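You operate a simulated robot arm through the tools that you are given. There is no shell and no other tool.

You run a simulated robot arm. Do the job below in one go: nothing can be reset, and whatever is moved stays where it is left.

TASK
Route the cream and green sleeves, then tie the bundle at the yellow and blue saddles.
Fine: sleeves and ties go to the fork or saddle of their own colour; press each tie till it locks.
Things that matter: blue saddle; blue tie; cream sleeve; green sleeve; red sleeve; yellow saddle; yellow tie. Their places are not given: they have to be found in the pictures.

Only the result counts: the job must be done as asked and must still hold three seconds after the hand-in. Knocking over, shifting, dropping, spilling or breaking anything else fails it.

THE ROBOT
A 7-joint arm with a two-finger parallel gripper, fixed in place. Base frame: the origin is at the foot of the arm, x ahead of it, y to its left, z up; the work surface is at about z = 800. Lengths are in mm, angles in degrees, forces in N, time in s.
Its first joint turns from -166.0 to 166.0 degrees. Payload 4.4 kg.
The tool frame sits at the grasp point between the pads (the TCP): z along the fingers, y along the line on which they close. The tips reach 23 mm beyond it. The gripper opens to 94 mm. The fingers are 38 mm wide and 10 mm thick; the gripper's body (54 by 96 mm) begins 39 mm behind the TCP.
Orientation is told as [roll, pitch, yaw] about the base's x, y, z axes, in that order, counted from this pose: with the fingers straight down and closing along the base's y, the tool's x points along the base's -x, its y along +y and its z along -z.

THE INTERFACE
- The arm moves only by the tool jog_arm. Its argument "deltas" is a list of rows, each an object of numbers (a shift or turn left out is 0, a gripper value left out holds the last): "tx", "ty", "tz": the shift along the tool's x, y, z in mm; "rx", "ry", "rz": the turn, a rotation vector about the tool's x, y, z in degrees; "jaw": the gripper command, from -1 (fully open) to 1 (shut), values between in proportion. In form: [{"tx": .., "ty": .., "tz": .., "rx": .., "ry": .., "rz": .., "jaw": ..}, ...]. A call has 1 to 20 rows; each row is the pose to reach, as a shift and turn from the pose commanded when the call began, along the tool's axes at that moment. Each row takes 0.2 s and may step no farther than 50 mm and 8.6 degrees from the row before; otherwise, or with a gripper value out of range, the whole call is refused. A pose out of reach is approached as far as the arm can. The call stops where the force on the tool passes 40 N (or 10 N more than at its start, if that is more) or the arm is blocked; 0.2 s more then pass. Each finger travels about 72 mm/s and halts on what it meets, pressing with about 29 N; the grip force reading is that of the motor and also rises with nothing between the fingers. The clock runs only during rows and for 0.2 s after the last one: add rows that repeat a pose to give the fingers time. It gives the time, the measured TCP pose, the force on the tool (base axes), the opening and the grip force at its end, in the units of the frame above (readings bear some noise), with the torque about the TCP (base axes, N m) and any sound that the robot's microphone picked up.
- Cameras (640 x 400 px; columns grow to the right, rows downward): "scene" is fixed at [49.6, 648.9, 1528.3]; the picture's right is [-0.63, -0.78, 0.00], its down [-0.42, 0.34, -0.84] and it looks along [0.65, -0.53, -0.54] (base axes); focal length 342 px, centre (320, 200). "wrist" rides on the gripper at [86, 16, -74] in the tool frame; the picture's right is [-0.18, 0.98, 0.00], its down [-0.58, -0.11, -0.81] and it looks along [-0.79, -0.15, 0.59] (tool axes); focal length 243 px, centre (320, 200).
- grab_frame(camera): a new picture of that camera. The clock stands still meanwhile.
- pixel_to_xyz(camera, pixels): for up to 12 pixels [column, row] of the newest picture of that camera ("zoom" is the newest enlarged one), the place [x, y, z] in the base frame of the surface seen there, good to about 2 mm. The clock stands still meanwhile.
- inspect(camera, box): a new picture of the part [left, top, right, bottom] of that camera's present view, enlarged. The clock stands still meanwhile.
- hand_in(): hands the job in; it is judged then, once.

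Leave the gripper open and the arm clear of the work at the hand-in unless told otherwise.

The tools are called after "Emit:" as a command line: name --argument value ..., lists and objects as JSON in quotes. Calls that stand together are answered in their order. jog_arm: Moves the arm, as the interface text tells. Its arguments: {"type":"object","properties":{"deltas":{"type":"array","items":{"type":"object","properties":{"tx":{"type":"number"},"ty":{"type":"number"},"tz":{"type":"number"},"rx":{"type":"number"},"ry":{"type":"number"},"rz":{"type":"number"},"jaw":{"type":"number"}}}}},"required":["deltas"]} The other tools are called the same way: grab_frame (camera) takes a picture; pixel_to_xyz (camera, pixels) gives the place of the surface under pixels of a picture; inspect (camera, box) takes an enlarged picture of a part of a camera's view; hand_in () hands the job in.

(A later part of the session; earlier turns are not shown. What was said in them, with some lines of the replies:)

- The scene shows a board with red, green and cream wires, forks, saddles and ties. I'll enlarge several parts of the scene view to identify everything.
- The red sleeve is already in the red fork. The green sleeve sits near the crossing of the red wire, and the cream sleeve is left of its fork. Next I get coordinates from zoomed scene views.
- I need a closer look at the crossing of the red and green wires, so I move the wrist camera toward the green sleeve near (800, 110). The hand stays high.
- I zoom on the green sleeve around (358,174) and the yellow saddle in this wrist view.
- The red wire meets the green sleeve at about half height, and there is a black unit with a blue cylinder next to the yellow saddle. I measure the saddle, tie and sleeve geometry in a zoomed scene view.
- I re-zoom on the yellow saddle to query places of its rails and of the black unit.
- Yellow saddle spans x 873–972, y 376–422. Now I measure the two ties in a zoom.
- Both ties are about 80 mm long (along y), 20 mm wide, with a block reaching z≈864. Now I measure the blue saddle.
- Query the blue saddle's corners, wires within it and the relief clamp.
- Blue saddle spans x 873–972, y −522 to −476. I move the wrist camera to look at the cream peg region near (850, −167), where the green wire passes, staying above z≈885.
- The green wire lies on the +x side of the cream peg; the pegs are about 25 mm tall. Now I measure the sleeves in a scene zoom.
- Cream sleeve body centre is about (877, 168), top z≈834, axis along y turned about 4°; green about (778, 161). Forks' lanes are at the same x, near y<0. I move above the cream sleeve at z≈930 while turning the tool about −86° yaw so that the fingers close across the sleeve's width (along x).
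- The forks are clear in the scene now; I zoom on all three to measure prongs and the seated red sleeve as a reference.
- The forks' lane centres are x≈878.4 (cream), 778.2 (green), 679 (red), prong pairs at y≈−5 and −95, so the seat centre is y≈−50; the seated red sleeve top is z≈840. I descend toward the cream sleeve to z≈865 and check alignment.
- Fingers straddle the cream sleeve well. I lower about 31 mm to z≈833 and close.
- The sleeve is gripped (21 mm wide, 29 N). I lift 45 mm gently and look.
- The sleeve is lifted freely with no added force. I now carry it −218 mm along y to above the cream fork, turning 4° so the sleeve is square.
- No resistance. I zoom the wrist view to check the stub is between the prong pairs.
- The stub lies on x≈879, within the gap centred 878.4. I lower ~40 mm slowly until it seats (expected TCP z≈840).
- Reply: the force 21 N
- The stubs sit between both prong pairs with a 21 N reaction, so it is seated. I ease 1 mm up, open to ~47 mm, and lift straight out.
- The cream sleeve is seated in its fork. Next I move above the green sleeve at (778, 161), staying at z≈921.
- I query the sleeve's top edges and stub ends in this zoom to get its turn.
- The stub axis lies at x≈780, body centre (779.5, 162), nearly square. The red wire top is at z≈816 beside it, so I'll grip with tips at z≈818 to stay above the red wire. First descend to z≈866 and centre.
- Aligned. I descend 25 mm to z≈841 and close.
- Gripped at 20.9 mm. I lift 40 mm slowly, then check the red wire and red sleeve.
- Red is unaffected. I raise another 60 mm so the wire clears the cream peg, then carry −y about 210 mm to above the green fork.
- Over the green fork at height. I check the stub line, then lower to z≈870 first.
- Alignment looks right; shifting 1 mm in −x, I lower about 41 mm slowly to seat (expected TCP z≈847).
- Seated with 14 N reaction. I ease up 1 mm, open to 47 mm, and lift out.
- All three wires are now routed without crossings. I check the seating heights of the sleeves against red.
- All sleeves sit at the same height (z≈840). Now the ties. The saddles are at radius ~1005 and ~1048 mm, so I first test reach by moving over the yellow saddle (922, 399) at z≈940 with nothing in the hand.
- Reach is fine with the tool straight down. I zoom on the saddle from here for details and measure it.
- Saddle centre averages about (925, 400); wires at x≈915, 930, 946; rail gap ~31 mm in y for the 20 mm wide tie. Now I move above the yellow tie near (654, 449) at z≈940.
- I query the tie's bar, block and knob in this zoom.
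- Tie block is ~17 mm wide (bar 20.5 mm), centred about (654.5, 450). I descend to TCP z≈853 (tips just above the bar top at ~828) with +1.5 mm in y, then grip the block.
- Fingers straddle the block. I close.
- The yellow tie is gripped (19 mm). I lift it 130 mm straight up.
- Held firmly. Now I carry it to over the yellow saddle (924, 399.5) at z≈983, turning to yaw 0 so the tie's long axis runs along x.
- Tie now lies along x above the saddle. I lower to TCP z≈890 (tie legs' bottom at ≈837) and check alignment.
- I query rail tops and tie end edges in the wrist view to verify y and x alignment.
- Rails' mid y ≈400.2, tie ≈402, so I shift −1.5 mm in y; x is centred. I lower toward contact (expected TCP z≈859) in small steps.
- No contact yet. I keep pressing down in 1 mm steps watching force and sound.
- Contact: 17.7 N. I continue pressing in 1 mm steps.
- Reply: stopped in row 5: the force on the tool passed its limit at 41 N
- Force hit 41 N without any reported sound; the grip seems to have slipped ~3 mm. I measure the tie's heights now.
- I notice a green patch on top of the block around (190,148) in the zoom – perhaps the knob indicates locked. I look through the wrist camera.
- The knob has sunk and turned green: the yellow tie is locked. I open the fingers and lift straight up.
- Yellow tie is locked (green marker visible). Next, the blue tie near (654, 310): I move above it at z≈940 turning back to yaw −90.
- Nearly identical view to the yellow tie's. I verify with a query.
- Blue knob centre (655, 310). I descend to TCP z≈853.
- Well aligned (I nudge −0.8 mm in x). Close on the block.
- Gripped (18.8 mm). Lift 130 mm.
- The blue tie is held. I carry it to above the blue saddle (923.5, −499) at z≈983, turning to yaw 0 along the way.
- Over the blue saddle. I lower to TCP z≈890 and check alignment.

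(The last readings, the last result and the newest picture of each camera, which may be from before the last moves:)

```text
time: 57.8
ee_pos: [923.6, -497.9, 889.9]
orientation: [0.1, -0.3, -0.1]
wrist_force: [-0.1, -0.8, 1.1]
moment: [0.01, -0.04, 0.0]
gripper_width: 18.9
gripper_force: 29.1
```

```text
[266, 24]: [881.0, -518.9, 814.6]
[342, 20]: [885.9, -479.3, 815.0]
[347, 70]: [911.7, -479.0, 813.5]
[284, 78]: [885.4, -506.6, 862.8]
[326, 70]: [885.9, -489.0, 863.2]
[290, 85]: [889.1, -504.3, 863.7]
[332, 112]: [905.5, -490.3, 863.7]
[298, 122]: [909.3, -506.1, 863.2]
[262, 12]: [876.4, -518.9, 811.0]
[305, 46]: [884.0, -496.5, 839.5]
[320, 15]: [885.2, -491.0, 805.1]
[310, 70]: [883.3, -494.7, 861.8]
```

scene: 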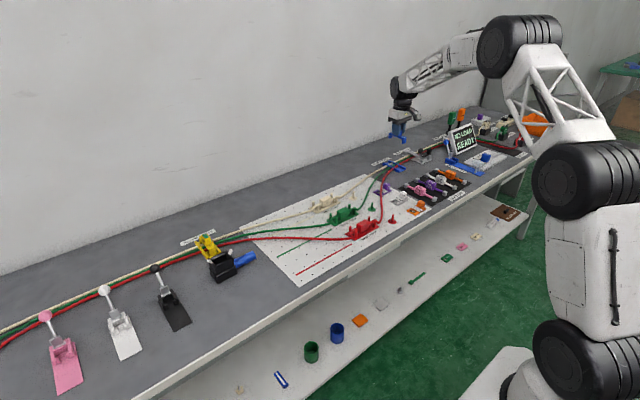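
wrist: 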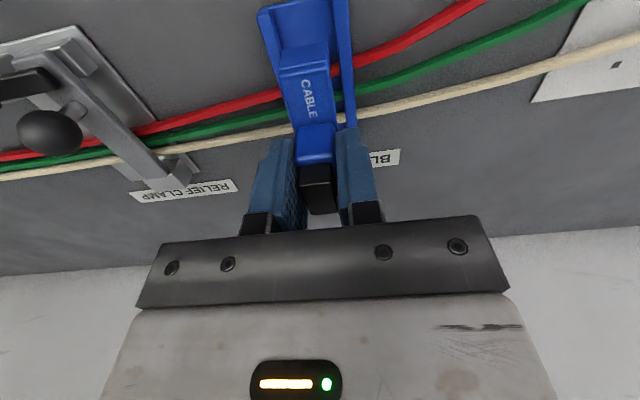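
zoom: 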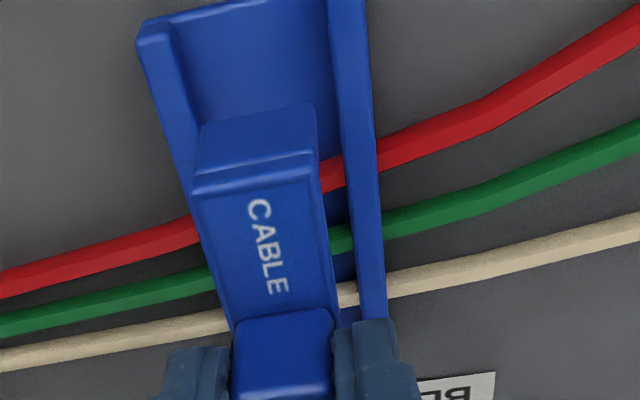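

Rails' mid y ≈ −499, tie ≈ −498; I shift −1 mm in y. Then lower to just above contact (z≈859).

Emit:
jog_arm --deltas '[{"ty": -1, "tz": 8}, {"ty": -1, "tz": 16}, {"ty": -1, "tz": 22}, {"ty": -1, "tz": 26}, {"ty": -1, "tz": 28}, {"ty": -1, "tz": 30}, {"ty": -1, "tz": 31}, {"ty": -1, "tz": 32}]'

Emit:
inspect --camera "wrist" --box '[230, 0, 430, 240]'

Emit:
inspect --camera "scene" --box '[375, 130, 435, 185]'

```text
time: 59.6
ee_pos: [924.5, -500.6, 857.8]
orientation: [0.2, -0.1, 0.0]
wrist_force: [-0.4, -0.3, -0.1]
moment: [0.0, 0.0, -0.01]
gripper_width: 19.0
gripper_force: 28.8
```

```text
1.67 times, centred on (330, 120) of wrist
```

zoom: 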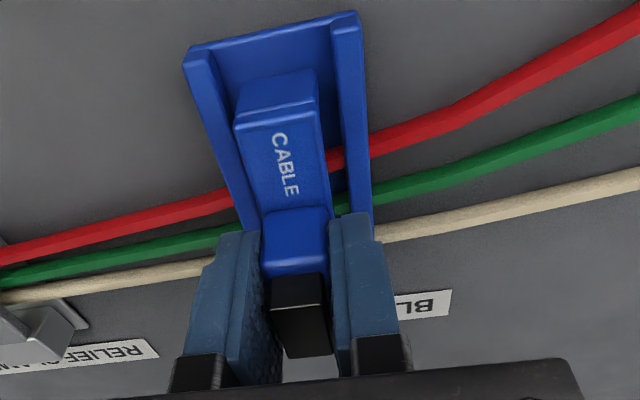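

```text
7.27 times, centred on (405, 158) of scene
```

zoom: 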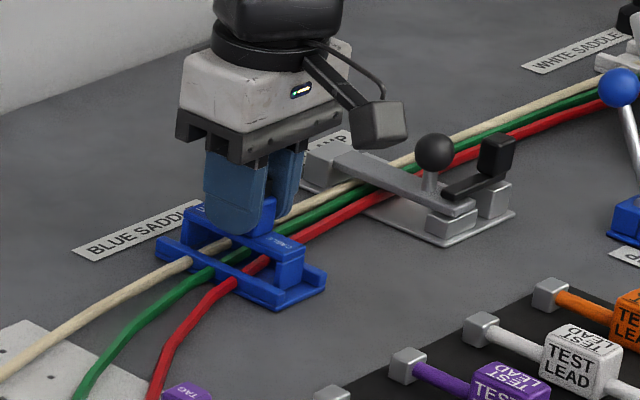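

The tie is between the rails, knob still black. I press down in 1 mm steps.

Emit:
jog_arm --deltas '[{"tz": 1}, {"tz": 2}, {"tz": 3}, {"tz": 4}, {"tz": 5}, {"tz": 6}, {"tz": 7}, {"tz": 8}, {"tz": 9}]'

Emit:
inspect --camera "wrist" --box '[230, 0, 430, 240]'

Emit:
inspect --camera "scene" --box '[375, 130, 435, 185]'

```text
time: 61.5
ee_pos: [925.6, -501.0, 853.5]
orientation: [0.0, -0.3, 0.1]
wrist_force: [0.7, 0.5, 6.2]
moment: [0.03, 0.08, -0.03]
gripper_width: 18.7
gripper_force: 28.7
stopped in row 9: the force on the tool passed its limit at 42 N (the readings are from after the stop); the commanded pose is now the measured one
```

```text
1.67 times, centred on (330, 120) of wrist
```

zoom: 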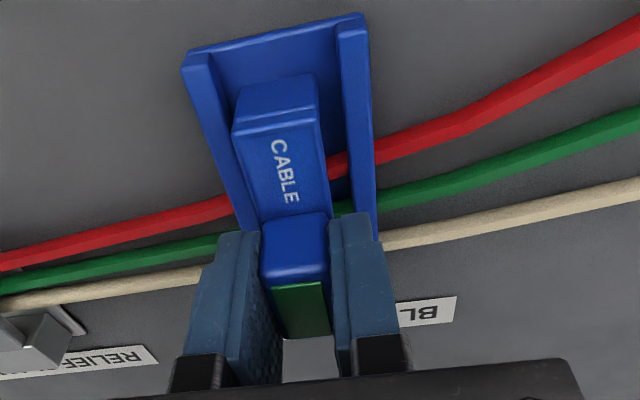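

```text
7.27 times, centred on (405, 158) of scene
```

zoom: 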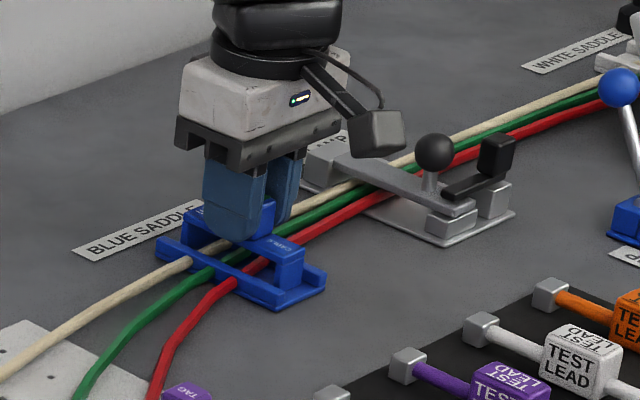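

The blue tie's knob turned green – locked. I open the fingers and lift straight up clear.

Emit:
jog_arm --deltas '[{"jaw": 0.3}, {"jaw": 0}, {"jaw": 0}, {"jaw": 0}, {"tz": -20, "jaw": 0}, {"tz": -55, "jaw": 0}, {"tz": -95, "jaw": 0}, {"tz": -130, "jaw": 0}, {"tz": -170, "jaw": -0.5}, {"tz": -200, "jaw": -1}, {"tz": -200, "jaw": -1}]'

Emit:
grab_frame --camera "wrist"

Emit:
inspect --camera "scene" --box '[375, 130, 435, 185]'

Emit:
grab_frame --camera "scene"

```text
time: 63.9
ee_pos: [923.5, -500.7, 1053.1]
orientation: [0.0, -0.3, 0.0]
wrist_force: [-0.1, 0.3, 0.0]
moment: [0.01, -0.01, -0.04]
gripper_width: 94.0
gripper_force: 0.0
```

```text
taken
```

wrist: 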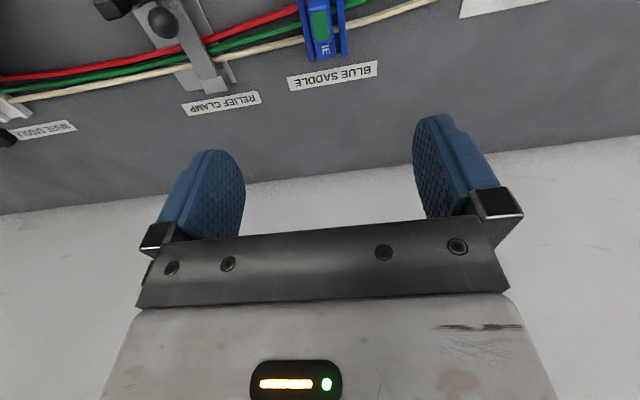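

```text
7.27 times, centred on (405, 158) of scene
```

zoom: 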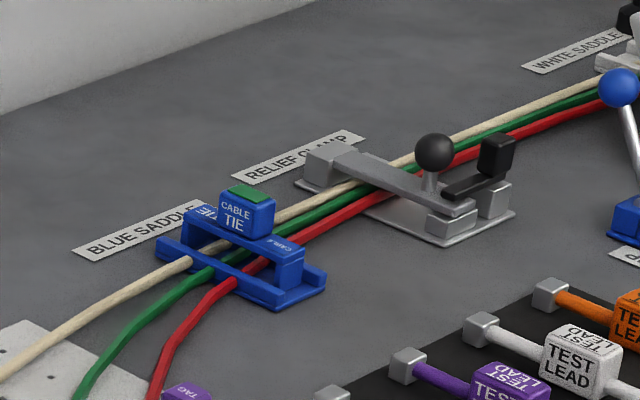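

```text
taken
```

scene: 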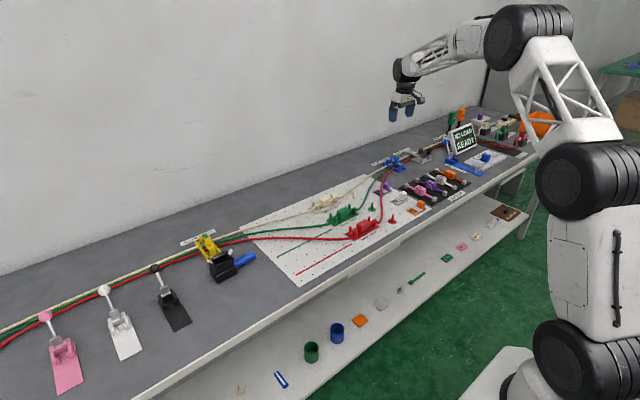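

Both ties show green. A last check of the sleeves, forks and yellow saddle before handing in.

Emit:
inspect --camera "scene" --box '[300, 170, 400, 245]'

Emit:
inspect --camera "scene" --box '[170, 210, 290, 290]'

Emit:
inspect --camera "scene" --box '[370, 90, 580, 220]'

```text
5.33 times, centred on (350, 208) of scene
```

zoom: 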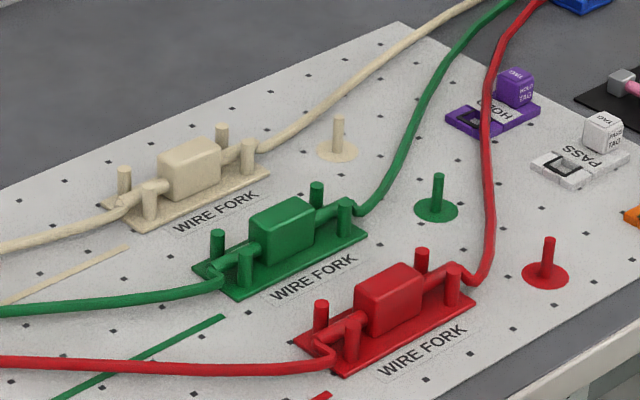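

```text
5.00 times, centred on (230, 250) of scene
```

zoom: 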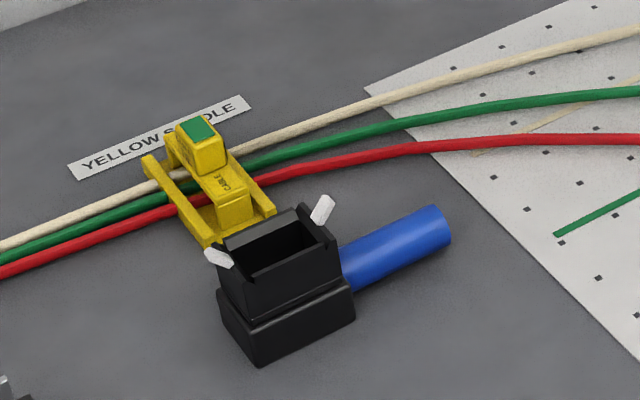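

```text
3.05 times, centred on (475, 155) of scene
```

zoom: 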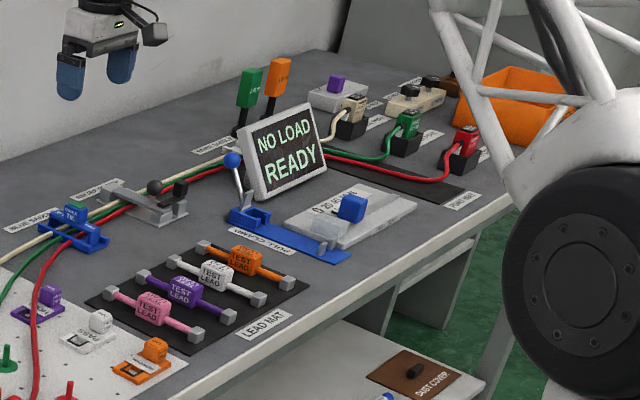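

All three sleeves are seated in their forks, both ties show green locks on their own saddles, nothing else has moved, the gripper is open and the arm is well clear. I hand in.

Emit:
hand_in

```text
The job is handed in.
```

The job is done and handed in. The cream and green sleeves are in their forks, and both cable ties are locked on their own saddles.

- **Sleeves:** Cream and green now sit at the same height as the red sleeve (z ≈ 840), with their ends between the fork prongs. The red sleeve stayed in its fork, and the wires no longer cross.
- **Ties:** I pressed each tie down over the bundle until its knob sank and turned green. The force reached about 41 N on the yellow tie and 42 N on the blue one. The microphone picked up no click, so the green knob is the sign that each tie locked.
- **Everything else:** The last pictures showed nothing else moved or knocked over. The gripper is open and the arm is clear, about 200 mm above the blue saddle.

The hand-in was accepted, but no verdict came back.
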